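You operate a simulated robot arm through the tools that you are given. There is no shell and no other tool. Be economical: measure what you need, move in short steps, check, and stop when the job is done.

You are at the controls of a simulated two-armed robot. One attempt, no reset.

TASK
Dryer off, heat to LOW, vent shut, bottom drawer out to cool.
Fine: off before the drawer comes out.

It is judged by the outcome, as a careful person would: the job done as asked, and still so three seconds after it is handed in. It fails if anything else is knocked over, pushed out of place, dropped, spilled or broken.

THE ROBOT
Two 7-joint arms with two-finger parallel grippers on one trunk, on a base that drives. Base frame: it is fixed to the floor where the robot stands at the start and does not move with it; the origin is under the middle of the robot, x ahead of it, y to its left, z up. Units: cm, rad, N and s.
The left shoulder is at the start at [2, 11.3, 147.2], the right one opposite. With the tool pointing down near the work surface each hand reaches from about 10 to 50 cm from the robot's upright axis, wherever it stands, measured 20 degrees to its own side. Places, roughly: bottom dryer drawer [50, -10, 90]; green rocker switch [30, 0, 130]; grey slide [50, 0, 130]; heat knob [40, -30, 130]; middle dryer drawer [50, -10, 100]; top dryer drawer [50, -10, 110]. Payload 1.57 kg a hand.
The tool frame of a hand sits at the grasp point between the pads (the TCP): z along the fingers, y along the line on which they close. The tips reach 3 cm beyond it. Largest opening 8 cm; finger width 1.7, thickness 1.2; the body of the gripper, 4 by 8.2 cm, starts 8 cm behind the TCP.
Orientation is told as [roll, pitch, yaw] about the base's x, y, z axes, in that order, counted from this pose: with the fingers straight down and closing along the base's y, the tool's x points along the base's -x, its y along +y and its z along -z.

THE INTERFACE
- The arms move only by the tool jog_arm. It takes "left_increments", "right_increments" or both (then of equal length, played together; a hand with none holds still); each is a list of rows, each an object of numbers (a shift or turn left out is 0, a gripper value left out holds the last): "x", "y", "z": the shift along the tool's x, y, z in cm; "ax", "ay", "az": the turn, a rotation vector about the tool's x, y, z in rad. In form: [{"x": .., "y": .., "z": .., "ax": .., "ay": .., "az": ..}, ...]. A call has 1 to 10 rows; each row is the pose to reach, as a shift and turn from the pose commanded when the call began, along the tool's axes at that moment. "left_gripper" and "right_gripper" are, for a hand that has rows, the gripper command, from -1 (fully open) to 1 (shut), values between in proportion, set as the call begins (left out, the last holds). Rows are played at 5 a second. More than 5 cm and 0.15 rad between two rows, or a gripper value outside its range, and nothing of the call is played. A pose out of reach is approached as far as the arm can. The call stops where the force on the tool passes 40 N (or 10 N more than at its start, if that is more) or the arm is blocked; 0.2 s more then pass. The fingers move at their own pace (about 4.5 cm/s each) and stop on an object; they squeeze with about 33 N. The grip force told is the motor's: it shows also when the fingers shut on nothing. Time passes only in rows, and 0.2 s behind the last, so rows that repeat a pose let the fingers close. The reply holds the time, the measured pose of the TCP, the force on the tool along the base axes, the opening and the grip force, in the units named above and with some noise, with the torque about the TCP (base axes, N m) and any sound that the robot's microphone picked up, and new pictures: "pictures" is both (left out), scene, wrist or none (wrist: the cameras of the hands that moved).
- Cameras (640 x 400 px; columns grow to the right, rows downward): "scene" is now at [9.2, -3.22, 159.73]; the picture's right is [-0.36, -0.93, 0.00], its down [-0.55, 0.21, -0.81] and it looks along [0.76, -0.29, -0.59] (base axes); focal length 214 px, centre (320, 200). "left" rides on the left gripper at [7.2, 0.7, -12.2] in its tool frame; the picture's right is [-0.09, 1.00, 0.00], its down [-0.84, -0.08, -0.54] and it looks along [-0.54, -0.05, 0.84] (tool axes); focal length 238 px, centre (320, 200). "right" rides on the right gripper at [7.2, -0.7, -12.2] in its tool frame; the picture's right is [0.09, 1.00, 0.00], its down [-0.84, 0.08, -0.54] and it looks along [-0.54, 0.05, 0.84] (tool axes); focal length 238 px, centre (320, 200). There is no depth. A picture from a camera that has moved, and an enlarged one, comes with that camera's place and axes in the base frame and with its lens.
- raise_lower(by): slides the trunk up (or, below 0, down) by that many cm; the arms and the scene camera ride with it, the base frame stays. It gives what a move gives, with no picture.
- roll_base(legs): drives the robot by 1 to 6 legs, each [ahead, left, turn to the left] in cm, cm and rad, along the robot's own axes; the way and the turn of a leg run together, so that a leg with both is an arc; at most 150 cm and 3.142 rad a leg. The arms and the cameras ride along, it lands a little off, and it stops where it bumps. It gives what a move gives, and a new picture of the scene camera.
- aim_head(pan, tilt): turns the head with the scene camera to pan (to the left, within 1.396 rad either way) and tilt (down, from -0.506 to 1.204), counted from straight ahead of the robot. It gives what a move gives, and a new picture of the scene camera.
- enlarge(camera, box): a new picture of the part [left, top, right, bottom] of that camera's present view, enlarged. The clock stands still meanwhile.
- hand_in(): hands the job in; it is judged then, once.

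Go step by step. Nothing tells you exact positions but the pictures and the camera data: compare them with the known pose of the tool, close in by small moves and look again before you grip or let go. The budget is 120 turns and 260 pictures, counting those below and the enlarged ones. Unless the task says otherwise, let go and move clear before handing in, and close with one line.

The tools are called after ">>>" as name(argument=value, ...) on one line, values as JSON. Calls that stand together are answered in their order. jog_arm: Moves the arms, as the interface text tells. Its arguments: {"type":"object","properties":{"left_increments":{"type":"array","items":{"type":"object","properties":{"x":{"type":"number"},"y":{"type":"number"},"z":{"type":"number"},"ax":{"type":"number"},"ay":{"type":"number"},"az":{"type":"number"}}}},"left_gripper":{"type":"number"},"right_increments":{"type":"array","items":{"type":"object","properties":{"x":{"type":"number"},"y":{"type":"number"},"z":{"type":"number"},"ax":{"type":"number"},"ay":{"type":"number"},"az":{"type":"number"}}}},"right_gripper":{"type":"number"},"pictures":{"type":"string","enum":["both","scene","wrist","none"]}},"required":[]} The other tools are called the same way: raise_lower (by) slides the trunk up or down; roll_base (legs) drives the base; aim_head (pan, tilt) turns the head that bears the scene camera; enlarge (camera, box) takes an enlarged picture of a part of a camera's view; hand_in () hands the job in.

At the start:

```text
time_s: 0.0
left_eef_pos: [33.89, -1.14, 156.81]
left_ee_rot: [0.002, 0.001, -0.001]
left_wrist_force: [0.6, 0.2, -0.1]
left_wrist_torque: [0.01, -0.01, -0.03]
left_opening: 8.0
left_grip_force: 0.0
right_eef_pos: [30.23, -26.39, 150.81]
right_ee_rot: [0.0, -0.001, 0.001]
right_wrist_force: [-0.3, 0.3, 0.5]
right_wrist_torque: [-0.01, 0.0, 0.02]
right_opening: 8.0
right_grip_force: 0.1
trunk travel left (down, up): [-52.5, 4.5]
robot x, y, heading: [0.06, 0.05, 0.001]
head pan, tilt: [-0.367, 0.627]
```

scene: 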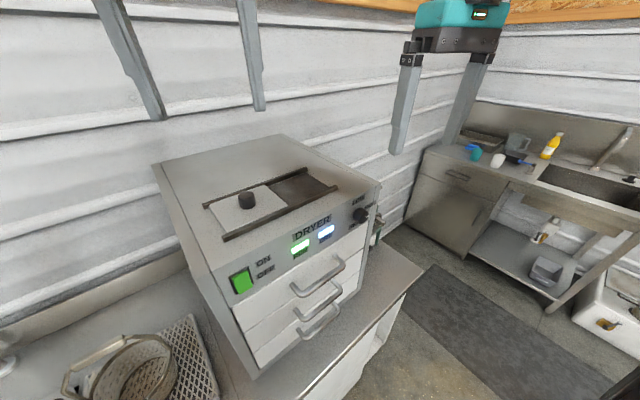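
right: 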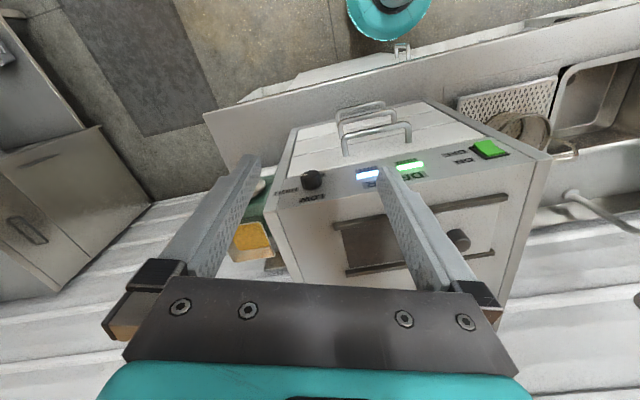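
left: 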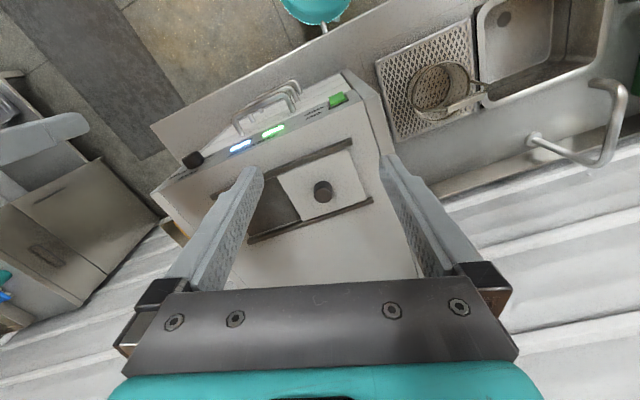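

The dryer stands ahead, with its front facing to the robot's right: green rocker, DRYER lights, knob on a front panel, and a vent slide on top. I'll enlarge these to read the labels.

>>> enlarge(camera="scene", box=[200, 180, 400, 305])

>>> enlarge(camera="scene", box=[330, 180, 410, 230])

>>> enlarge(camera="left", box=[150, 60, 410, 260])

>>> enlarge(camera="right", box=[230, 80, 560, 290])

```text
3.20 times, centred on (300, 242) of scene
camera zoom: at [9.2, -3.22, 159.73], right [-0.36, -0.93, 0.0], down [-0.55, 0.21, -0.81], along [0.76, -0.29, -0.59], focal length 686 px, centre (384, 64)
```

zoom: 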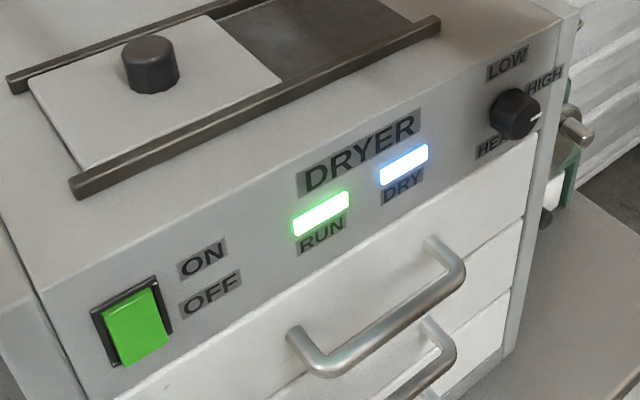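

```text
8.00 times, centred on (370, 205) of scene
camera zoom: at [9.2, -3.22, 159.73], right [-0.36, -0.93, 0.0], down [-0.55, 0.21, -0.81], along [0.76, -0.29, -0.59], focal length 1716 px, centre (-80, 160)
```

zoom: 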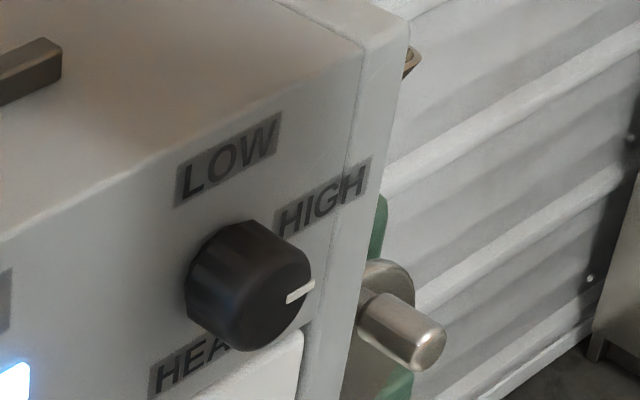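

```text
2.00 times, centred on (280, 160) of left
camera zoom: at [26.65, -0.54, 168.97], right [0.09, 1.0, 0.0], down [0.84, -0.08, 0.54], along [0.54, -0.05, -0.84], focal length 477 px, centre (400, 280)
```

zoom: 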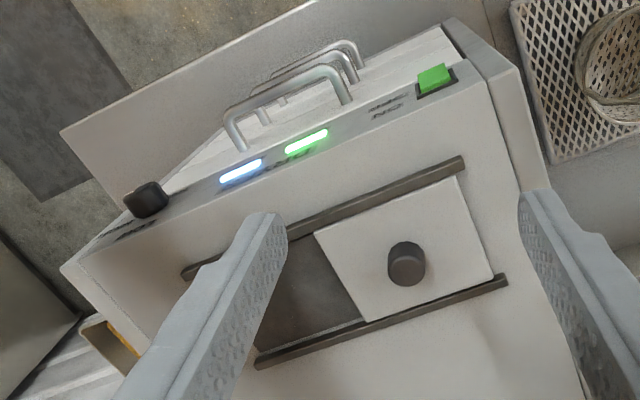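

```text
1.90 times, centred on (395, 185) of right
camera zoom: at [23.07, -26.91, 163.13], right [-0.09, 1.0, 0.0], down [0.84, 0.08, 0.54], along [0.54, 0.05, -0.84], focal length 454 px, centre (177, 229)
```

zoom: 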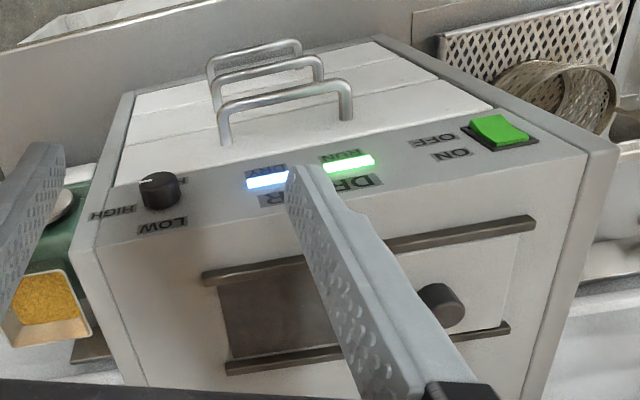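

The left-hand vent knob is at about [45.5, -1.9, 136] and the dryer is turned about 0.29 rad. I start with the vent: left hand over the slide knob, aligned with the rails.

>>> jog_arm(left_increments=[{"x": -2.4, "y": -0.2, "z": 2.5, "az": -0.06}, {"x": -4.8, "y": -0.4, "z": 5, "az": -0.12}, {"x": -7, "y": -0.5, "z": 7.5, "az": -0.18}, {"x": -9.3, "y": -0.7, "z": 10, "az": -0.24}, {"x": -11.6, "y": -0.8, "z": 13, "az": -0.286}, {"x": -11.6, "y": -0.8, "z": 13, "az": -0.286}])

```text
time_s: 1.4
left_eef_pos: [45.45, -2.09, 143.91]
left_ee_rot: [-0.001, -0.001, 0.286]
left_wrist_force: [0.5, 0.4, -0.1]
left_wrist_torque: [-0.02, -0.03, 0.01]
left_opening: 8.01
left_grip_force: 0.0
right_eef_pos: [30.22, -26.34, 150.85]
right_ee_rot: [-0.002, 0.0, 0.001]
right_wrist_force: [-0.2, -0.6, -0.7]
right_wrist_torque: [-0.02, 0.0, -0.04]
right_opening: 8.01
right_grip_force: 0.0
trunk travel left (down, up): [-52.5, 4.5]
robot x, y, heading: [0.09, 0.07, -0.001]
head pan, tilt: [-0.367, 0.627]
camera scene: at [9.15, -3.21, 159.73], right [-0.36, -0.93, 0.0], down [-0.55, 0.21, -0.81], along [0.76, -0.29, -0.59], focal length 214 px, centre (320, 200)
camera left: at [38.27, -3.41, 156.03], right [-0.19, 0.98, 0.0], down [0.82, 0.16, 0.54], along [0.53, 0.1, -0.84], focal length 238 px, centre (320, 200)
```

scene: 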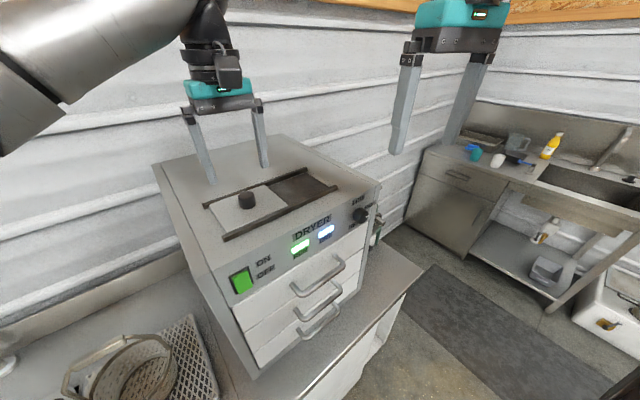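
left: 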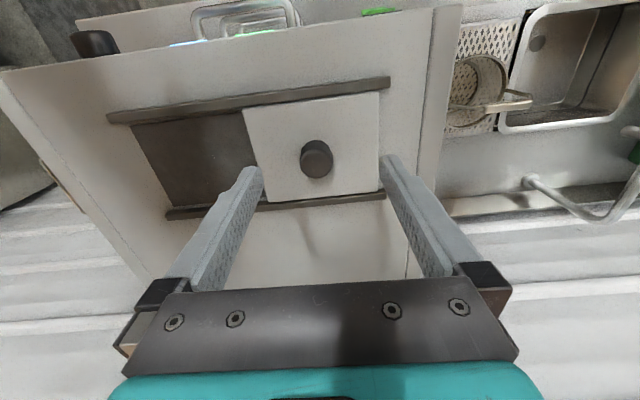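

The slide knob is between the fingers, about 1 cm further forward and 7 cm lower. I go down step by step.

>>> jog_arm(left_increments=[{"x": -1, "y": -0.3, "z": 2}, {"x": -1, "y": -0.3, "z": 4}, {"x": -1, "y": -0.3, "z": 5.5}, {"x": -1, "y": -0.3, "z": 5.5}])

>>> enlarge(camera="scene", box=[170, 100, 370, 225])

```text
time_s: 2.4
left_eef_pos: [46.52, -2.0, 138.38]
left_ee_rot: [0.0, 0.0, 0.288]
left_wrist_force: [0.0, 0.4, -1.0]
left_wrist_torque: [0.01, 0.02, 0.02]
left_opening: 8.0
left_grip_force: 0.1
right_eef_pos: [30.21, -26.26, 150.93]
right_ee_rot: [0.0, 0.0, 0.001]
right_wrist_force: [0.3, -1.0, 0.0]
right_wrist_torque: [0.01, 0.03, 0.01]
right_opening: 8.03
right_grip_force: 0.0
trunk travel left (down, up): [-52.5, 4.5]
robot x, y, heading: [0.17, -0.18, -0.003]
head pan, tilt: [-0.367, 0.627]
camera scene: at [9.18, -3.22, 159.73], right [-0.36, -0.93, 0.0], down [-0.55, 0.21, -0.81], along [0.76, -0.29, -0.59], focal length 214 px, centre (320, 200)
camera left: at [39.38, -3.39, 150.48], right [-0.19, 0.98, 0.0], down [0.82, 0.16, 0.54], along [0.53, 0.1, -0.84], focal length 238 px, centre (320, 200)
```

scene: 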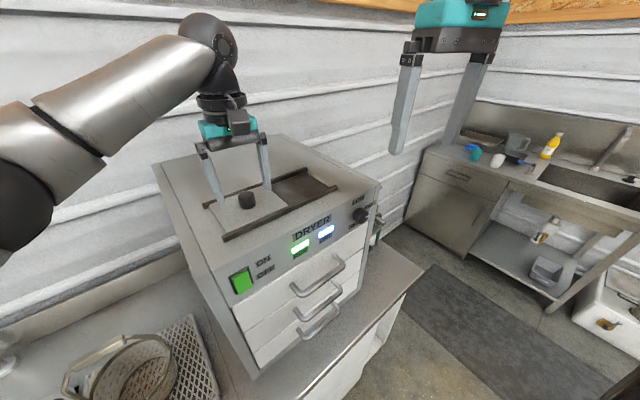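
left: 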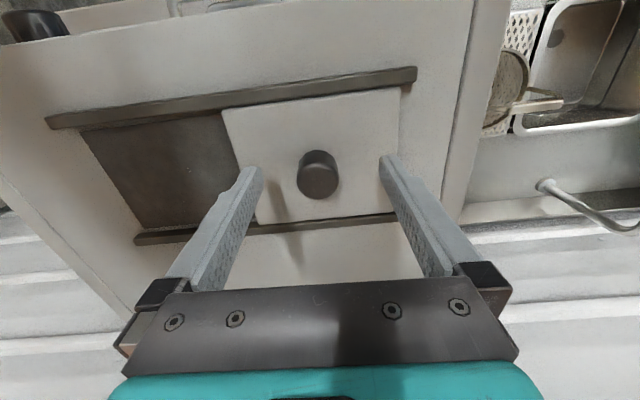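

```text
3.20 times, centred on (270, 162) of scene
camera zoom: at [9.18, -3.22, 159.73], right [-0.36, -0.93, 0.0], down [-0.55, 0.21, -0.81], along [0.76, -0.29, -0.59], focal length 686 px, centre (480, 320)
```

zoom: 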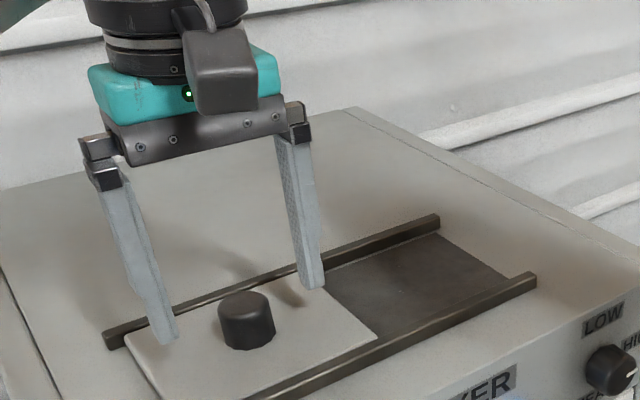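

The fingers straddle the knob. I go down 1 cm more and close.

>>> jog_arm(left_increments=[{"z": 0.9}, {"z": 0.9}], pictures="none")

>>> jog_arm(left_increments=[{}, {}, {}, {}, {}], left_gripper=0.9)

```text
time_s: 3.0
left_eef_pos: [46.45, -1.93, 137.34]
left_ee_rot: [-0.001, 0.001, 0.284]
left_wrist_force: [0.3, -0.7, 0.0]
left_wrist_torque: [-0.02, 0.04, 0.0]
left_opening: 7.99
left_grip_force: 0.0
right_eef_pos: [30.3, -26.32, 150.84]
right_ee_rot: [-0.001, -0.001, 0.0]
right_wrist_force: [-0.5, 0.2, 0.0]
right_wrist_torque: [-0.02, 0.03, 0.01]
right_opening: 8.01
right_grip_force: 0.0
trunk travel left (down, up): [-52.5, 4.5]
robot x, y, heading: [0.31, -0.05, 0.005]
head pan, tilt: [-0.367, 0.627]
```

```text
time_s: 4.2
left_eef_pos: [46.54, -2.27, 137.36]
left_ee_rot: [-0.002, 0.0, 0.284]
left_wrist_force: [1.5, -7.8, -1.1]
left_wrist_torque: [-0.47, -0.21, -0.06]
left_opening: 3.03
left_grip_force: 33.7
right_eef_pos: [30.28, -26.42, 150.85]
right_ee_rot: [0.002, 0.001, 0.0]
right_wrist_force: [0.7, -0.2, -0.2]
right_wrist_torque: [-0.02, 0.03, -0.02]
right_opening: 7.99
right_grip_force: 0.1
trunk travel left (down, up): [-52.5, 4.5]
robot x, y, heading: [-0.23, -0.02, -0.003]
head pan, tilt: [-0.367, 0.627]
camera scene: at [9.26, -3.4, 159.72], right [-0.36, -0.93, 0.0], down [-0.55, 0.21, -0.81], along [0.76, -0.29, -0.59], focal length 214 px, centre (320, 200)
camera left: at [39.4, -3.63, 149.55], right [-0.19, 0.98, 0.0], down [0.82, 0.16, 0.54], along [0.53, 0.1, -0.84], focal length 238 px, centre (320, 200)
```

scene: 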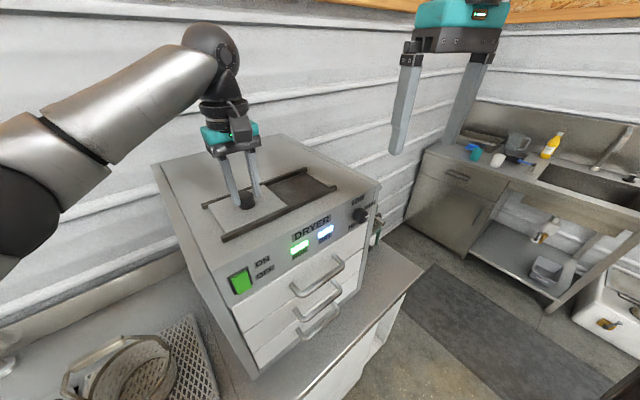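
left: 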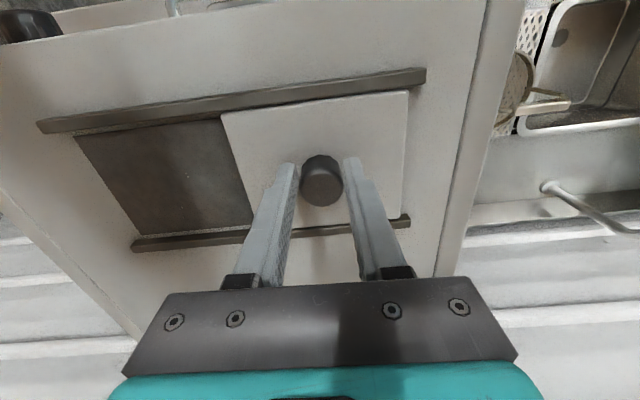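

The knob is gripped. I slide it to the right along the rails.

>>> jog_arm(left_increments=[{"y": -1}, {"y": -2}, {"y": -3}, {"y": -4}, {"y": -5}, {"y": -6}, {"y": -6}])

```text
time_s: 5.8
left_eef_pos: [48.26, -7.71, 137.34]
left_ee_rot: [0.002, 0.001, 0.287]
left_wrist_force: [-2.2, -0.5, -6.4]
left_wrist_torque: [0.01, 0.17, 0.08]
left_opening: 2.96
left_grip_force: 38.7
right_eef_pos: [30.32, -26.34, 150.95]
right_ee_rot: [0.001, 0.001, 0.001]
right_wrist_force: [-0.6, 0.1, -1.0]
right_wrist_torque: [0.03, 0.02, 0.01]
right_opening: 8.01
right_grip_force: 0.1
trunk travel left (down, up): [-52.5, 4.5]
robot x, y, heading: [-0.03, -0.12, 0.003]
head pan, tilt: [-0.367, 0.627]
camera scene: at [9.2, -3.25, 159.72], right [-0.36, -0.93, 0.0], down [-0.55, 0.21, -0.81], along [0.76, -0.29, -0.59], focal length 214 px, centre (320, 200)
camera left: at [41.15, -9.17, 149.55], right [-0.19, 0.98, 0.0], down [0.82, 0.16, 0.54], along [0.53, 0.1, -0.84], focal length 238 px, centre (320, 200)
```

scene: 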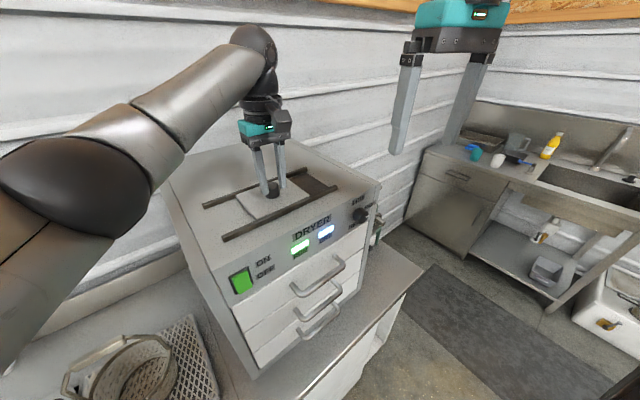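
left: 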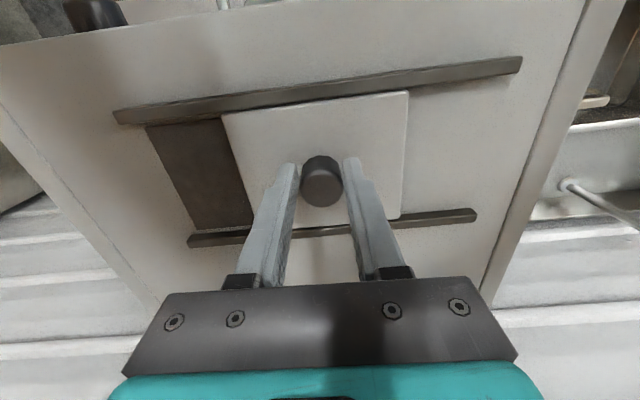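

The plate slides freely; about 4 cm of dark opening is left. I continue until it stops.

>>> jog_arm(left_increments=[{"y": -1}, {"y": -2}, {"y": -3}, {"y": -4}, {"y": -4.6}, {"y": -5.2}, {"y": -5.2}])

```text
time_s: 7.4
left_eef_pos: [48.31, -11.15, 137.19]
left_ee_rot: [-0.002, -0.001, 0.282]
left_wrist_force: [-10.4, -3.9, 2.1]
left_wrist_torque: [-0.16, 0.26, 0.0]
left_opening: 0.86
left_grip_force: 2.3
left hand out of reach, approached as far as the arm can: row 4, 5, 6, 7
right_eef_pos: [30.08, -26.32, 150.94]
right_ee_rot: [0.001, -0.001, 0.0]
right_wrist_force: [-0.1, 0.4, 0.0]
right_wrist_torque: [-0.07, 0.04, -0.02]
right_opening: 8.0
right_grip_force: 0.0
trunk travel left (down, up): [-52.5, 4.5]
robot x, y, heading: [-0.09, -0.14, 0.003]
head pan, tilt: [-0.367, 0.627]
camera scene: at [8.93, -3.31, 159.74], right [-0.36, -0.93, 0.0], down [-0.55, 0.21, -0.81], along [0.76, -0.29, -0.58], focal length 214 px, centre (320, 200)
camera left: at [41.16, -12.53, 149.44], right [-0.19, 0.98, 0.0], down [0.83, 0.16, 0.54], along [0.53, 0.1, -0.84], focal length 238 px, centre (320, 200)
```

scene: 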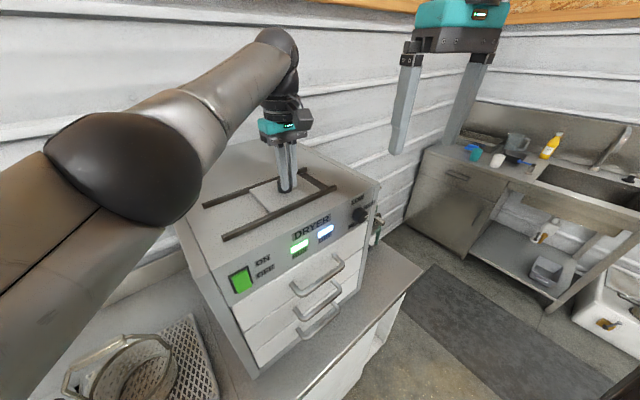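
left: 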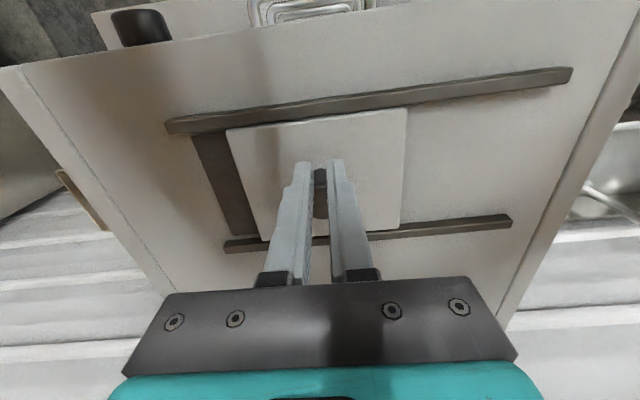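

The left hand ran out of reach and slipped off with about 2 cm still open. I open, lift and tilt the hand forward to gain reach.

>>> jog_arm(left_increments=[{"y": 1.5}, {"y": 1.5}, {"y": 1.5}], left_gripper=-0.3, pictures="none")

>>> jog_arm(left_increments=[{"z": -3}, {"z": -6}, {"z": -6, "x": 1, "ay": -0.14}, {"z": -6, "x": 2, "ay": -0.28}, {"z": -6, "x": 2.5, "ay": -0.42}, {"z": -6, "x": 3, "ay": -0.55}])

```text
time_s: 8.2
left_eef_pos: [47.82, -9.73, 137.2]
left_ee_rot: [0.0, 0.002, 0.284]
left_wrist_force: [-18.9, -6.5, -0.1]
left_wrist_torque: [-0.08, 0.46, 0.48]
left_opening: 5.1
left_grip_force: 0.0
right_eef_pos: [29.82, -26.4, 150.95]
right_ee_rot: [0.002, -0.004, 0.001]
right_wrist_force: [-1.0, 0.7, -0.2]
right_wrist_torque: [-0.03, 0.02, -0.02]
right_opening: 8.02
right_grip_force: 0.1
trunk travel left (down, up): [-52.5, 4.5]
robot x, y, heading: [-0.21, -0.16, -0.003]
head pan, tilt: [-0.367, 0.627]
```

```text
time_s: 9.6
left_eef_pos: [45.34, -10.41, 143.2]
left_ee_rot: [-0.001, -0.55, 0.287]
left_wrist_force: [-0.9, -0.4, 0.3]
left_wrist_torque: [0.01, -0.02, 0.02]
left_opening: 5.24
left_grip_force: 0.0
left hand out of reach, approached as far as the arm can: row 2
right_eef_pos: [30.28, -26.3, 150.96]
right_ee_rot: [0.001, -0.001, 0.0]
right_wrist_force: [-0.7, -0.9, 0.4]
right_wrist_torque: [0.02, 0.0, 0.01]
right_opening: 8.0
right_grip_force: 0.1
trunk travel left (down, up): [-52.5, 4.5]
robot x, y, heading: [0.17, -0.35, 0.001]
head pan, tilt: [-0.367, 0.627]
camera scene: at [9.17, -3.24, 159.73], right [-0.36, -0.93, 0.0], down [-0.55, 0.21, -0.81], along [0.76, -0.29, -0.59], focal length 214 px, centre (320, 200)
camera left: at [33.08, -13.29, 149.76], right [-0.21, 0.98, 0.05], down [0.43, 0.05, 0.9], along [0.88, 0.21, -0.43], focal length 238 px, centre (320, 200)
```

scene: 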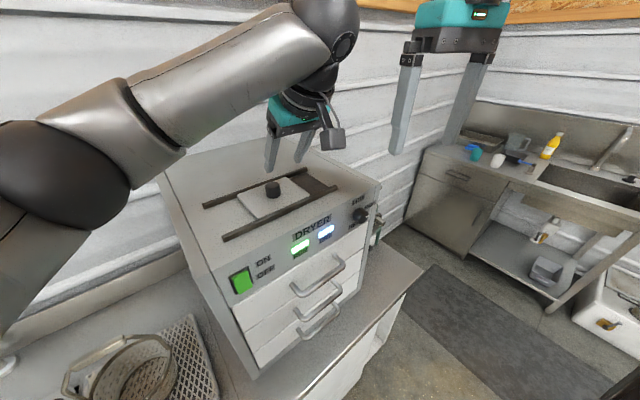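
left: 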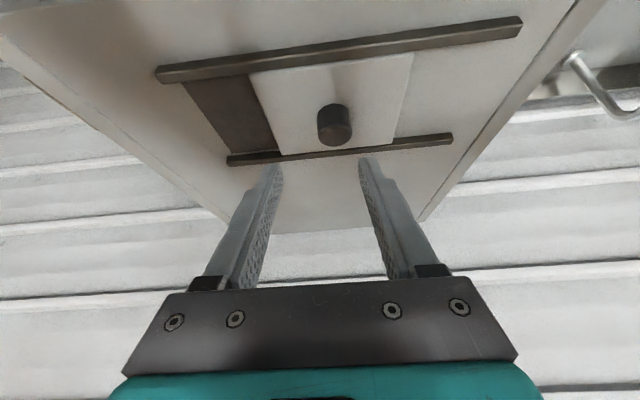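

The knob is now near [48.3, -8, 135]. I bring the tilted hand over it and look before closing.

>>> jog_arm(left_increments=[{"x": 0.5, "y": 1.48}, {"x": 1.19, "y": 1.48, "z": 2.5}, {"x": 1.19, "y": 1.48, "z": 4.5}, {"x": 1.19, "y": 1.48, "z": 4.5}], left_gripper=-0.6)

>>> enlarge(camera="scene", box=[190, 110, 390, 235])

```text
time_s: 10.6
left_eef_pos: [46.19, -8.49, 138.68]
left_ee_rot: [-0.001, -0.548, 0.287]
left_wrist_force: [0.0, 0.1, 0.2]
left_wrist_torque: [-0.01, -0.02, 0.0]
left_opening: 6.39
left_grip_force: 0.1
right_eef_pos: [30.23, -26.38, 150.88]
right_ee_rot: [0.0, -0.001, 0.0]
right_wrist_force: [-0.8, 0.2, -0.6]
right_wrist_torque: [0.01, -0.01, -0.01]
right_opening: 7.99
right_grip_force: 0.0
trunk travel left (down, up): [-52.5, 4.5]
robot x, y, heading: [0.21, 0.07, -0.002]
head pan, tilt: [-0.367, 0.627]
camera scene: at [9.18, -3.24, 159.73], right [-0.36, -0.93, 0.0], down [-0.55, 0.21, -0.81], along [0.76, -0.29, -0.59], focal length 214 px, centre (320, 200)
camera left: at [33.98, -11.49, 145.33], right [-0.21, 0.98, 0.05], down [0.43, 0.05, 0.9], along [0.88, 0.21, -0.43], focal length 238 px, centre (320, 200)
```

scene: 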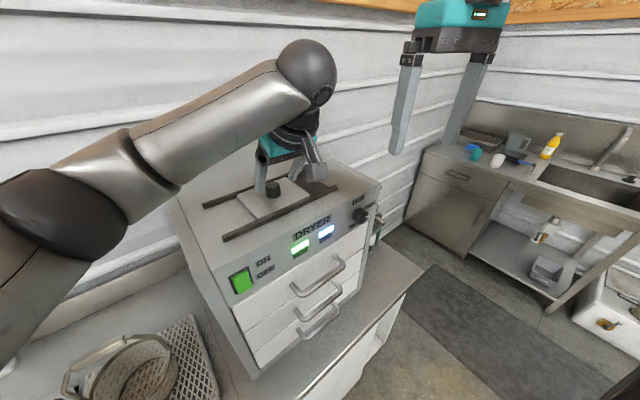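
left: 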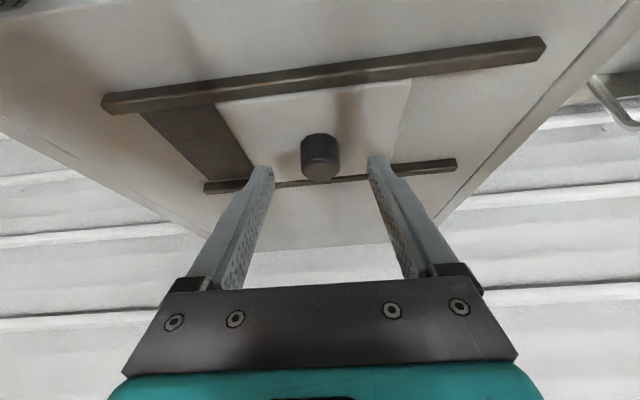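

```text
3.20 times, centred on (290, 172) of scene
camera zoom: at [9.18, -3.24, 159.73], right [-0.36, -0.93, 0.0], down [-0.55, 0.21, -0.81], along [0.76, -0.29, -0.59], focal length 686 px, centre (416, 288)
```

zoom: 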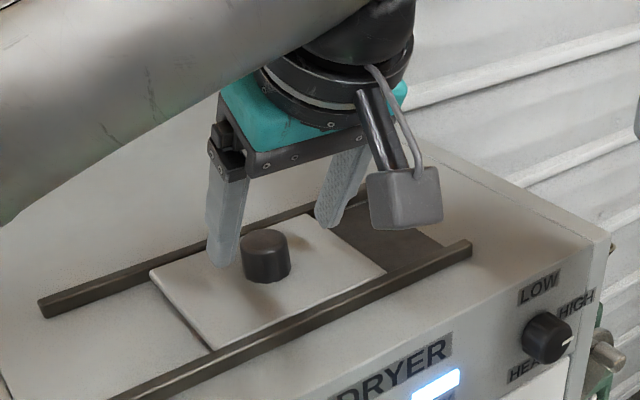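

The tips are level with the knob's top and on its axis. I go straight down 1.9 cm and close.

>>> jog_arm(left_increments=[{"x": 0.9, "z": 1.75}, {"x": 0.9, "z": 1.75}], pictures="none")

>>> jog_arm(left_increments=[{}, {}, {}, {}], left_gripper=0.9, pictures="none")

>>> jog_arm(left_increments=[{"y": -0.8}, {"y": -1.6}, {"y": -2.4}, {"y": -3.2}, {"y": -3.2}])

```text
time_s: 11.2
left_eef_pos: [46.25, -8.59, 136.63]
left_ee_rot: [-0.001, -0.548, 0.286]
left_wrist_force: [0.9, -0.7, -0.4]
left_wrist_torque: [-0.01, 0.0, -0.05]
left_opening: 6.37
left_grip_force: 0.1
right_eef_pos: [30.26, -26.35, 150.78]
right_ee_rot: [-0.001, 0.002, -0.001]
right_wrist_force: [0.1, -0.3, -0.1]
right_wrist_torque: [-0.01, 0.01, 0.0]
right_opening: 7.99
right_grip_force: 0.0
trunk travel left (down, up): [-52.5, 4.5]
robot x, y, heading: [-0.07, 0.29, -0.001]
head pan, tilt: [-0.367, 0.627]
```

```text
time_s: 12.2
left_eef_pos: [46.01, -8.79, 136.75]
left_ee_rot: [0.002, -0.55, 0.284]
left_wrist_force: [-8.0, -2.7, -0.8]
left_wrist_torque: [-0.09, 0.22, -0.03]
left_opening: 1.46
left_grip_force: 5.9
right_eef_pos: [30.21, -26.36, 150.96]
right_ee_rot: [0.0, -0.001, 0.0]
right_wrist_force: [0.4, 0.2, 0.6]
right_wrist_torque: [0.0, 0.02, 0.0]
right_opening: 7.99
right_grip_force: 0.0
trunk travel left (down, up): [-52.5, 4.5]
robot x, y, heading: [-0.13, -0.22, 0.002]
head pan, tilt: [-0.367, 0.627]
```

```text
time_s: 13.4
left_eef_pos: [47.04, -11.78, 136.77]
left_ee_rot: [-0.003, -0.55, 0.285]
left_wrist_force: [-9.0, -3.4, -3.3]
left_wrist_torque: [-0.03, 0.35, -0.03]
left_opening: 1.45
left_grip_force: 6.2
right_eef_pos: [30.0, -26.32, 150.89]
right_ee_rot: [0.001, -0.002, 0.0]
right_wrist_force: [0.7, 0.5, 0.5]
right_wrist_torque: [0.0, -0.01, 0.0]
right_opening: 8.0
right_grip_force: 0.0
trunk travel left (down, up): [-52.5, 4.5]
robot x, y, heading: [0.16, 0.04, 0.001]
head pan, tilt: [-0.367, 0.627]
camera scene: at [9.03, -3.3, 159.73], right [-0.36, -0.93, 0.0], down [-0.55, 0.21, -0.81], along [0.76, -0.29, -0.59], focal length 214 px, centre (320, 200)
camera left: at [34.83, -14.63, 143.39], right [-0.2, 0.98, 0.05], down [0.43, 0.05, 0.9], along [0.88, 0.2, -0.43], focal length 238 px, centre (320, 200)
```

scene: 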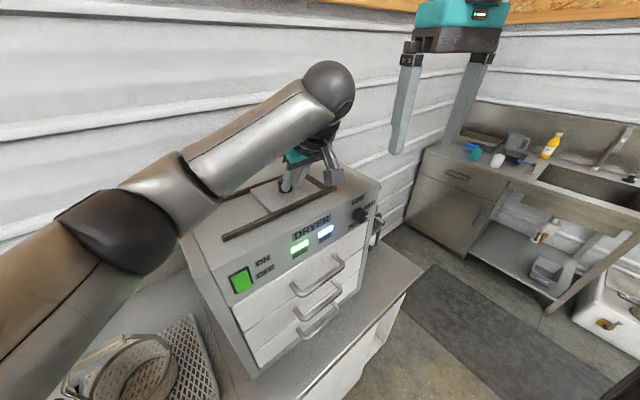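
left: 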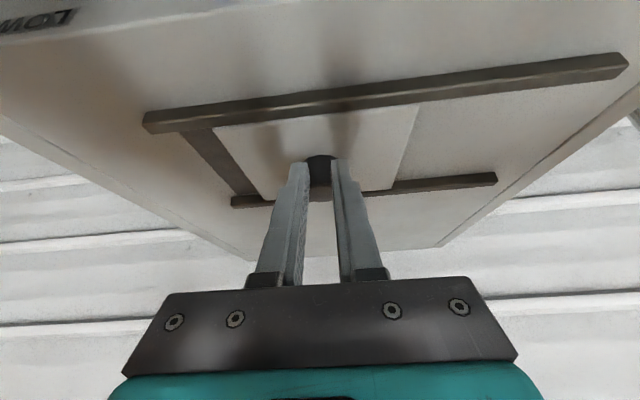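

The pinch is on the near edge of the knob, but it drags along. A little dark opening remains, so I go on.

>>> jog_arm(left_increments=[{"y": -0.6}, {"y": -1.2}, {"y": -1.8}, {"y": -2.4}, {"y": -2.4}])

```text
time_s: 14.6
left_eef_pos: [47.8, -14.25, 136.89]
left_ee_rot: [0.0, -0.551, 0.286]
left_wrist_force: [-9.7, -2.7, 0.7]
left_wrist_torque: [0.04, 0.23, 0.01]
left_opening: 0.99
left_grip_force: 3.1
right_eef_pos: [30.04, -26.42, 150.86]
right_ee_rot: [0.0, -0.003, 0.001]
right_wrist_force: [0.4, -0.6, -0.3]
right_wrist_torque: [0.01, 0.01, 0.0]
right_opening: 8.0
right_grip_force: 0.0
trunk travel left (down, up): [-52.5, 4.5]
robot x, y, heading: [0.32, 0.08, -0.0]
head pan, tilt: [-0.367, 0.627]
camera scene: at [8.99, -3.28, 159.74], right [-0.36, -0.93, 0.0], down [-0.55, 0.21, -0.81], along [0.76, -0.29, -0.58], focal length 214 px, centre (320, 200)
camera left: at [35.49, -16.92, 143.44], right [-0.2, 0.98, 0.05], down [0.43, 0.05, 0.9], along [0.88, 0.21, -0.43], focal length 238 px, centre (320, 200)
```

scene: 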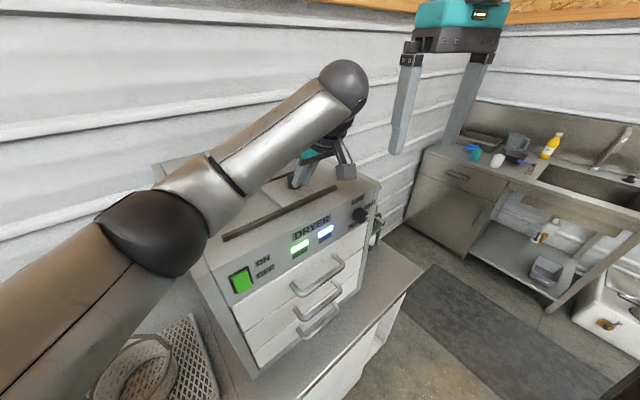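
left: 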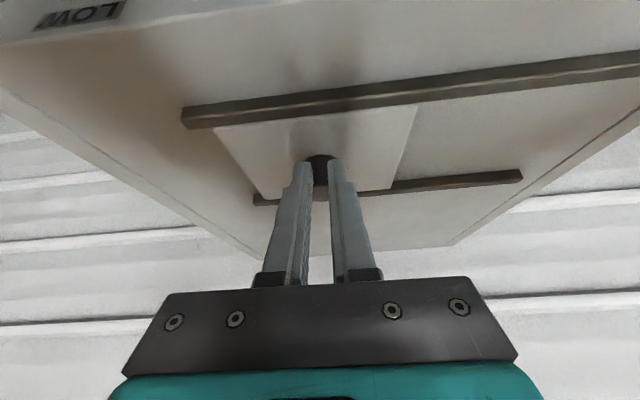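

No dark opening is visible any more. I open and back straight off without sideways motion, then check the vent.

>>> jog_arm(left_increments=[{"x": 1.3, "z": -0.8}, {"x": 2.6, "z": -1.6}, {"x": 2.6, "z": -5}, {"x": 2.6, "z": -9}, {"x": 2.6, "z": -13}], left_gripper=-0.3)

>>> enlarge(camera="left", box=[140, 0, 460, 200])

```text
time_s: 15.7
left_eef_pos: [40.78, -15.67, 144.68]
left_ee_rot: [0.003, -0.547, 0.3]
left_wrist_force: [0.1, 0.1, 0.2]
left_wrist_torque: [0.0, -0.03, 0.02]
left_opening: 5.19
left_grip_force: 0.0
right_eef_pos: [30.35, -26.96, 151.08]
right_ee_rot: [-0.002, -0.007, -0.016]
right_wrist_force: [5.2, -17.1, -1.5]
right_wrist_torque: [1.43, 0.56, -0.46]
right_opening: 6.53
right_grip_force: 0.0
trunk travel left (down, up): [-52.5, 4.5]
robot x, y, heading: [-0.18, -0.25, 0.002]
head pan, tilt: [-0.367, 0.627]
stopped in row 5 (right hand): the force on the tool passed its limit at 66 N (the readings are from after the stop); the commanded pose is now the measured one
camera scene: at [9.17, -3.24, 159.73], right [-0.36, -0.93, 0.0], down [-0.55, 0.21, -0.81], along [0.76, -0.29, -0.59], focal length 214 px, centre (320, 200)
camera left: at [28.61, -18.75, 151.26], right [-0.22, 0.97, 0.05], down [0.44, 0.05, 0.9], along [0.87, 0.22, -0.44], focal length 238 px, centre (320, 200)
```

scene: 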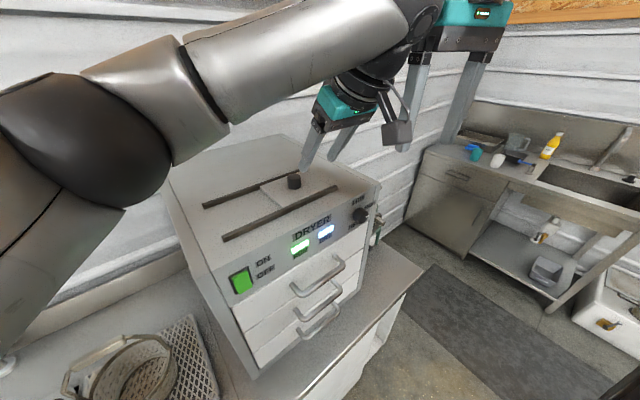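
left: 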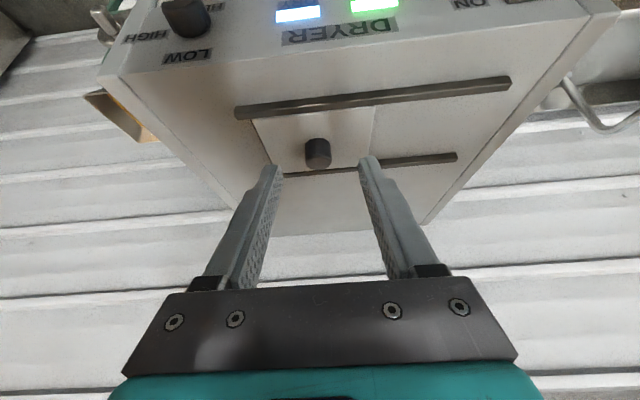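

```text
2.00 times, centred on (300, 100) of left
camera zoom: at [28.61, -18.75, 151.26], right [-0.22, 0.97, 0.05], down [0.44, 0.05, 0.9], along [0.87, 0.22, -0.44], focal length 477 px, centre (360, 400)
```

zoom: 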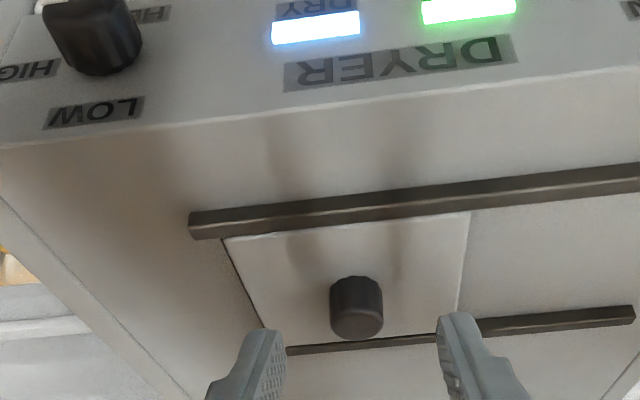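

The vent is fully shut. On the way back the left hand touched the right gripper, so I separate the hands and then back the base off for room at the front panel.

>>> jog_arm(left_increments=[{"y": 4, "z": -1}, {"y": 8, "z": -3}, {"x": -1, "y": 12, "z": -5}, {"x": -2, "y": 15, "z": -7.8}, {"x": -2.7, "y": 18, "z": -7.8}], left_gripper=1, pictures="none")

>>> roll_base(legs=[[-12, 0, 0]])

```text
time_s: 16.9
left_eef_pos: [33.93, 1.15, 152.78]
left_ee_rot: [0.003, -0.546, 0.297]
left_wrist_force: [0.0, 0.0, -0.6]
left_wrist_torque: [-0.05, -0.01, -0.03]
left_opening: 0.0
left_grip_force: 20.9
right_eef_pos: [30.32, -26.45, 151.01]
right_ee_rot: [-0.001, -0.005, -0.009]
right_wrist_force: [0.0, 1.0, -0.1]
right_wrist_torque: [-0.04, 0.01, -0.01]
right_opening: 8.02
right_grip_force: 0.0
trunk travel left (down, up): [-52.5, 4.5]
robot x, y, heading: [0.09, -0.08, 0.002]
head pan, tilt: [-0.367, 0.627]
```

```text
time_s: 18.2
left_eef_pos: [21.86, 0.85, 152.51]
left_ee_rot: [0.004, -0.546, 0.297]
left_wrist_force: [-0.9, 0.1, 0.8]
left_wrist_torque: [0.03, -0.02, 0.0]
left_opening: 0.0
left_grip_force: 21.2
right_eef_pos: [18.26, -26.63, 150.97]
right_ee_rot: [0.001, -0.005, -0.01]
right_wrist_force: [-0.4, 0.7, 0.4]
right_wrist_torque: [0.0, -0.01, -0.02]
right_opening: 8.02
right_grip_force: 0.0
trunk travel left (down, up): [-52.5, 4.5]
robot x, y, heading: [-11.79, -0.03, -0.002]
head pan, tilt: [-0.367, 0.627]
camera scene: at [-2.83, -3.23, 159.72], right [-0.36, -0.93, 0.0], down [-0.55, 0.21, -0.81], along [0.76, -0.29, -0.59], focal length 214 px, centre (320, 200)
```

scene: 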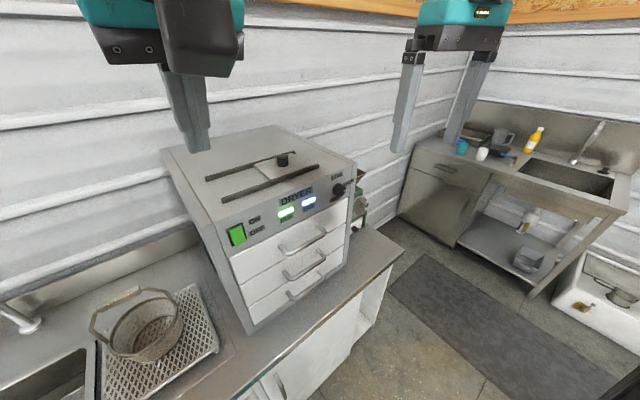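

I lower the trunk 12 cm so that hands and camera sit closer to panel height.

>>> raise_lower(by=-12)

>>> enlarge(camera="scene", box=[160, 120, 400, 270])

```text
time_s: 19.7
left_eef_pos: [21.86, 0.81, 140.68]
left_ee_rot: [0.003, -0.546, 0.297]
left_wrist_force: [0.2, -0.4, 0.7]
left_wrist_torque: [0.01, 0.0, 0.0]
left_opening: 0.0
left_grip_force: 21.4
right_eef_pos: [18.32, -26.54, 139.12]
right_ee_rot: [0.0, -0.007, -0.008]
right_wrist_force: [-0.3, 0.7, -0.5]
right_wrist_torque: [0.01, 0.0, 0.0]
right_opening: 7.99
right_grip_force: 0.1
trunk travel left (down, up): [-40.5, 16.5]
robot x, y, heading: [-11.86, 0.02, 0.004]
head pan, tilt: [-0.367, 0.627]
```

```text
2.67 times, centred on (280, 195) of scene
camera zoom: at [-2.87, -3.22, 147.74], right [-0.36, -0.93, 0.0], down [-0.55, 0.21, -0.81], along [0.76, -0.29, -0.59], focal length 572 px, centre (427, 213)
```

zoom: 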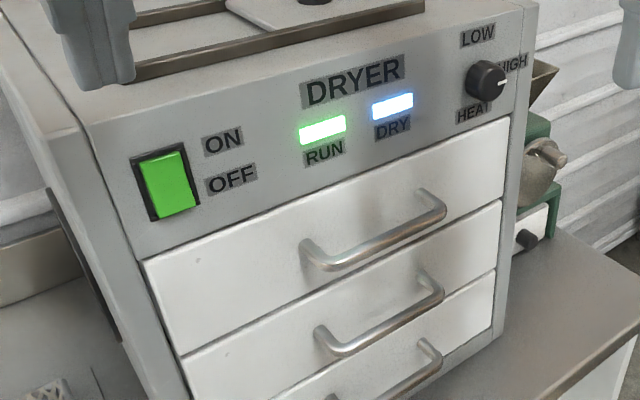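

I bring the closed left fingers, pointing forward, to about 4 cm in front of the rocker's lower half.

>>> jog_arm(left_increments=[{"x": 0.5, "y": -0.5, "z": 2.5, "ay": -0.11}, {"x": 1, "y": -1, "z": 5, "ay": -0.22}, {"x": 1.5, "y": -1.5, "z": 7.6, "ay": -0.33}, {"x": 2, "y": -2, "z": 10.1, "ay": -0.44}, {"x": 2.5, "y": -2.5, "z": 12.7, "ay": -0.55}, {"x": 2.98, "y": -2.9, "z": 15.2, "ay": -0.65}, {"x": 2.98, "y": -2.9, "z": 15.2, "ay": -0.65}])

>>> enlarge(camera="scene", box=[160, 120, 400, 270])

```text
time_s: 21.3
left_eef_pos: [27.75, -0.17, 126.1]
left_ee_rot: [0.007, -1.198, 0.292]
left_wrist_force: [0.8, 0.1, 0.1]
left_wrist_torque: [0.0, -0.02, 0.0]
left_opening: 0.0
left_grip_force: 21.1
right_eef_pos: [18.37, -26.56, 139.1]
right_ee_rot: [0.0, -0.006, -0.01]
right_wrist_force: [0.2, 0.6, 0.6]
right_wrist_torque: [-0.02, 0.02, 0.0]
right_opening: 8.01
right_grip_force: 0.0
trunk travel left (down, up): [-40.5, 16.5]
robot x, y, heading: [-12.29, 0.25, 0.008]
head pan, tilt: [-0.367, 0.627]
camera scene: at [-2.87, -3.19, 147.73], right [-0.36, -0.93, 0.0], down [-0.55, 0.21, -0.81], along [0.76, -0.29, -0.59], focal length 214 px, centre (320, 200)
camera left: at [14.08, -3.69, 123.91], right [-0.26, 0.96, 0.09], down [-0.17, -0.13, 0.98], along [0.95, 0.24, 0.2], focal length 238 px, centre (320, 200)
```

scene: 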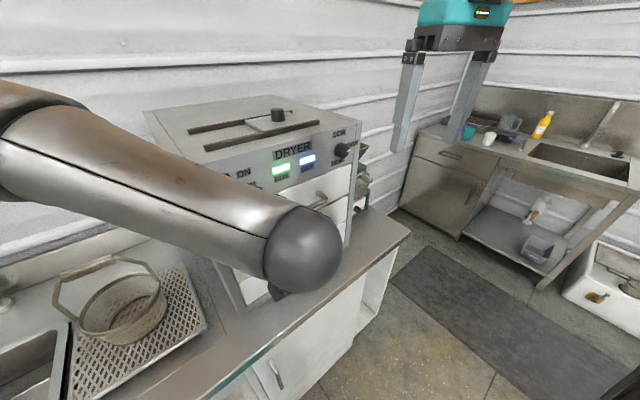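
left: 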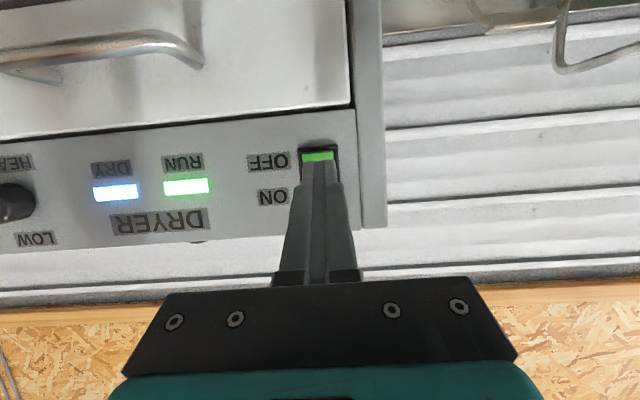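

```text
2.67 times, centred on (280, 195) of scene
camera zoom: at [-2.87, -3.19, 147.73], right [-0.36, -0.93, 0.0], down [-0.55, 0.21, -0.81], along [0.76, -0.29, -0.59], focal length 572 px, centre (427, 213)
```

zoom: 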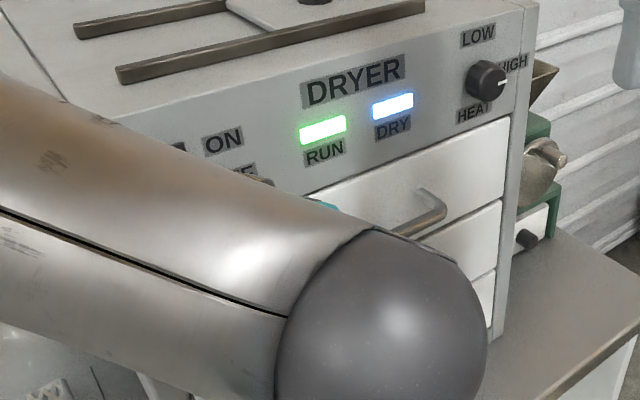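

The fingertip is lined up with the OFF half, about 4 cm away. I press in slowly.

>>> jog_arm(left_increments=[{"x": -0.36, "z": 2.0}, {"x": -0.72, "z": 2.94}, {"x": -0.9, "z": 3.4}, {"x": -1.08, "z": 3.87}, {"x": -1.26, "z": 4.33}, {"x": -1.26, "z": 4.33}], pictures="wrist")

```text
time_s: 22.7
left_eef_pos: [31.16, 0.82, 125.74]
left_ee_rot: [0.02, -1.193, 0.277]
left_wrist_force: [-38.3, -6.7, -7.8]
left_wrist_torque: [-0.63, 0.16, 0.16]
left_opening: 0.0
left_grip_force: 21.5
right_eef_pos: [17.65, -26.68, 139.11]
right_ee_rot: [0.002, -0.01, -0.01]
right_wrist_force: [0.0, -0.2, -0.4]
right_wrist_torque: [0.01, 0.0, -0.03]
right_opening: 8.01
right_grip_force: 0.0
trunk travel left (down, up): [-40.5, 16.5]
robot x, y, heading: [-12.24, -0.01, -0.001]
head pan, tilt: [-0.367, 0.627]
camera left: at [17.56, -2.56, 123.55], right [-0.25, 0.96, 0.09], down [-0.16, -0.14, 0.98], along [0.95, 0.23, 0.19], focal length 238 px, centre (320, 200)
```

left: 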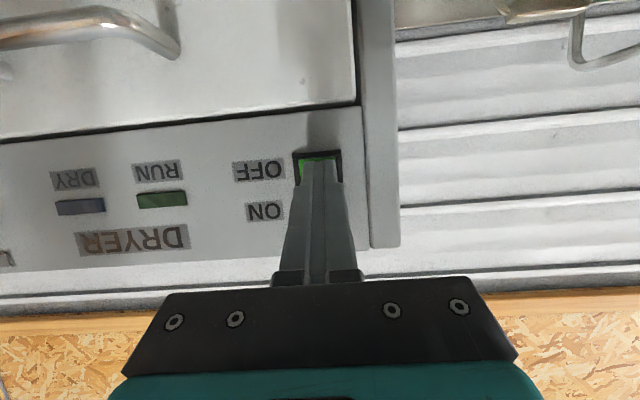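

RUN and DRY lights went out: the dryer is off. I back the left hand straight away and up to the side.

>>> jog_arm(left_increments=[{"x": 0.9, "z": -2.8}, {"x": 1.8, "z": -5.6}, {"x": 1.8, "z": -9, "y": 2}, {"x": 0, "z": -11, "y": 6}, {"x": -3, "z": -11, "y": 10}, {"x": -6, "z": -11, "y": 13}], pictures="scene")

>>> enlarge(camera="scene", box=[160, 100, 400, 250])

```text
time_s: 24.1
left_eef_pos: [22.65, 8.85, 137.06]
left_ee_rot: [0.007, -1.195, 0.29]
left_wrist_force: [-0.5, 0.2, 0.6]
left_wrist_torque: [0.01, 0.05, -0.05]
left_opening: 0.01
left_grip_force: 21.6
left hand out of reach, approached as far as the arm can: row 5, 6
right_eef_pos: [18.17, -26.39, 139.04]
right_ee_rot: [-0.004, -0.005, -0.008]
right_wrist_force: [0.4, 0.3, 0.9]
right_wrist_torque: [0.01, -0.02, 0.0]
right_opening: 7.99
right_grip_force: 0.1
trunk travel left (down, up): [-40.5, 16.5]
robot x, y, heading: [-11.94, -0.06, -0.001]
head pan, tilt: [-0.367, 0.627]
camera scene: at [-2.96, -3.02, 147.74], right [-0.36, -0.93, 0.0], down [-0.55, 0.21, -0.81], along [0.76, -0.29, -0.58], focal length 214 px, centre (320, 200)
```

scene: 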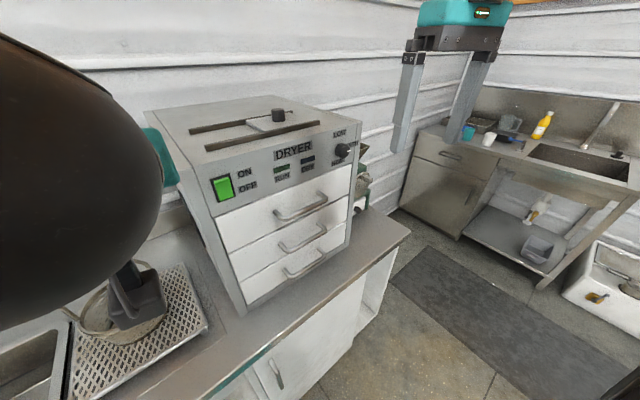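

```text
2.67 times, centred on (280, 175) of scene
camera zoom: at [-2.96, -3.02, 147.74], right [-0.36, -0.93, 0.0], down [-0.55, 0.21, -0.81], along [0.76, -0.29, -0.58], focal length 572 px, centre (427, 267)
```

zoom: 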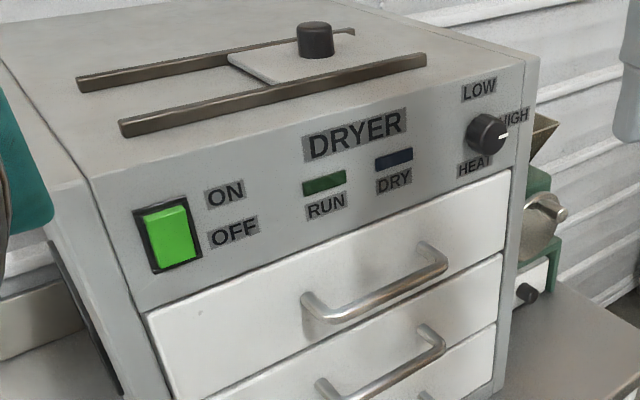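

The dryer is off. Next the heat knob with the right hand: first yaw, then pitch it forward in front of the knob.

>>> jog_arm(right_increments=[{"az": -0.14}, {"az": -0.278}], pictures="none")

>>> jog_arm(right_increments=[{"x": -1.5, "y": -0.68, "z": 1.3, "ay": -0.15}, {"x": -3, "y": -1.3, "z": 2.5, "ay": -0.3}, {"x": -4.5, "y": -2, "z": 3.8, "ay": -0.45}, {"x": -6, "y": -2.7, "z": 5, "ay": -0.6}, {"x": -7.5, "y": -3.4, "z": 6.3, "ay": -0.75}, {"x": -9, "y": -4.1, "z": 7.5, "ay": -0.9}, {"x": -10.5, "y": -4.8, "z": 8.8, "ay": -1.05}, {"x": -12, "y": -5.5, "z": 10, "ay": -1.2}, {"x": -13.5, "y": -6.2, "z": 11.3, "ay": -1.35}, {"x": -15, "y": -6.83, "z": 12.5, "ay": -1.5}])

```text
time_s: 24.7
left_eef_pos: [22.99, 8.62, 137.07]
left_ee_rot: [0.012, -1.195, 0.29]
left_wrist_force: [0.1, -0.1, -0.3]
left_wrist_torque: [0.02, 0.02, -0.01]
left_opening: 0.0
left_grip_force: 21.0
right_eef_pos: [18.38, -26.73, 138.98]
right_ee_rot: [0.0, -0.003, 0.27]
right_wrist_force: [-0.3, 1.1, -0.2]
right_wrist_torque: [0.04, 0.02, 0.01]
right_opening: 8.0
right_grip_force: 0.0
trunk travel left (down, up): [-40.5, 16.5]
robot x, y, heading: [-11.99, -0.39, 0.0]
head pan, tilt: [-0.367, 0.627]
```

```text
time_s: 26.9
left_eef_pos: [22.94, 8.69, 137.08]
left_ee_rot: [0.012, -1.196, 0.289]
left_wrist_force: [0.2, -0.2, 0.6]
left_wrist_torque: [0.0, 0.01, 0.01]
left_opening: 0.0
left_grip_force: 21.5
right_eef_pos: [34.65, -29.29, 126.61]
right_ee_rot: [-0.049, -1.506, 0.316]
right_wrist_force: [-0.1, 0.3, -0.1]
right_wrist_torque: [-0.04, -0.03, -0.01]
right_opening: 8.0
right_grip_force: 0.2
trunk travel left (down, up): [-40.5, 16.5]
robot x, y, heading: [-12.19, 0.05, -0.003]
head pan, tilt: [-0.367, 0.627]
camera scene: at [-2.82, -3.23, 147.72], right [-0.36, -0.93, 0.0], down [-0.55, 0.21, -0.81], along [0.76, -0.29, -0.59], focal length 214 px, centre (320, 200)
camera right: at [22.62, -33.25, 120.25], right [-0.27, 0.96, -0.1], down [-0.49, -0.05, 0.87], along [0.83, 0.28, 0.48], focal length 238 px, centre (320, 200)
```

scene: 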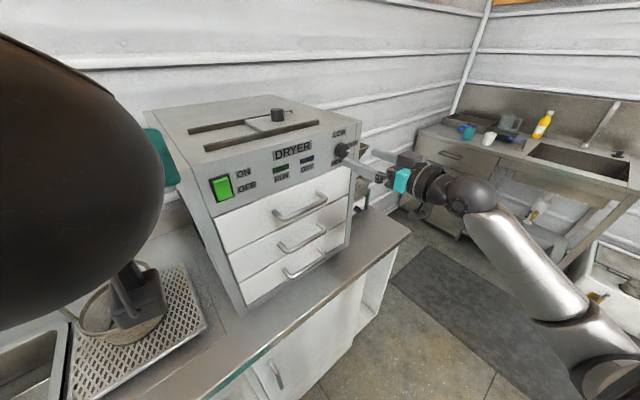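
right: 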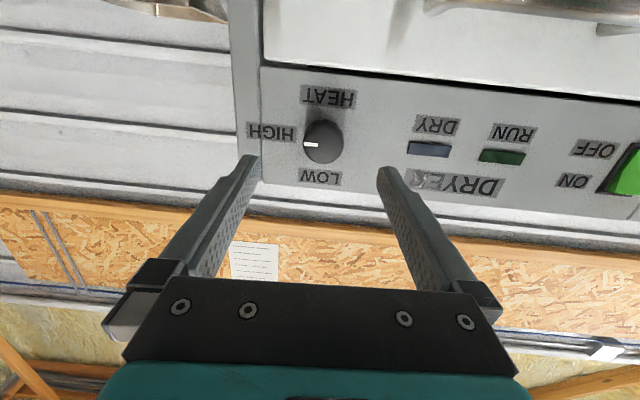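

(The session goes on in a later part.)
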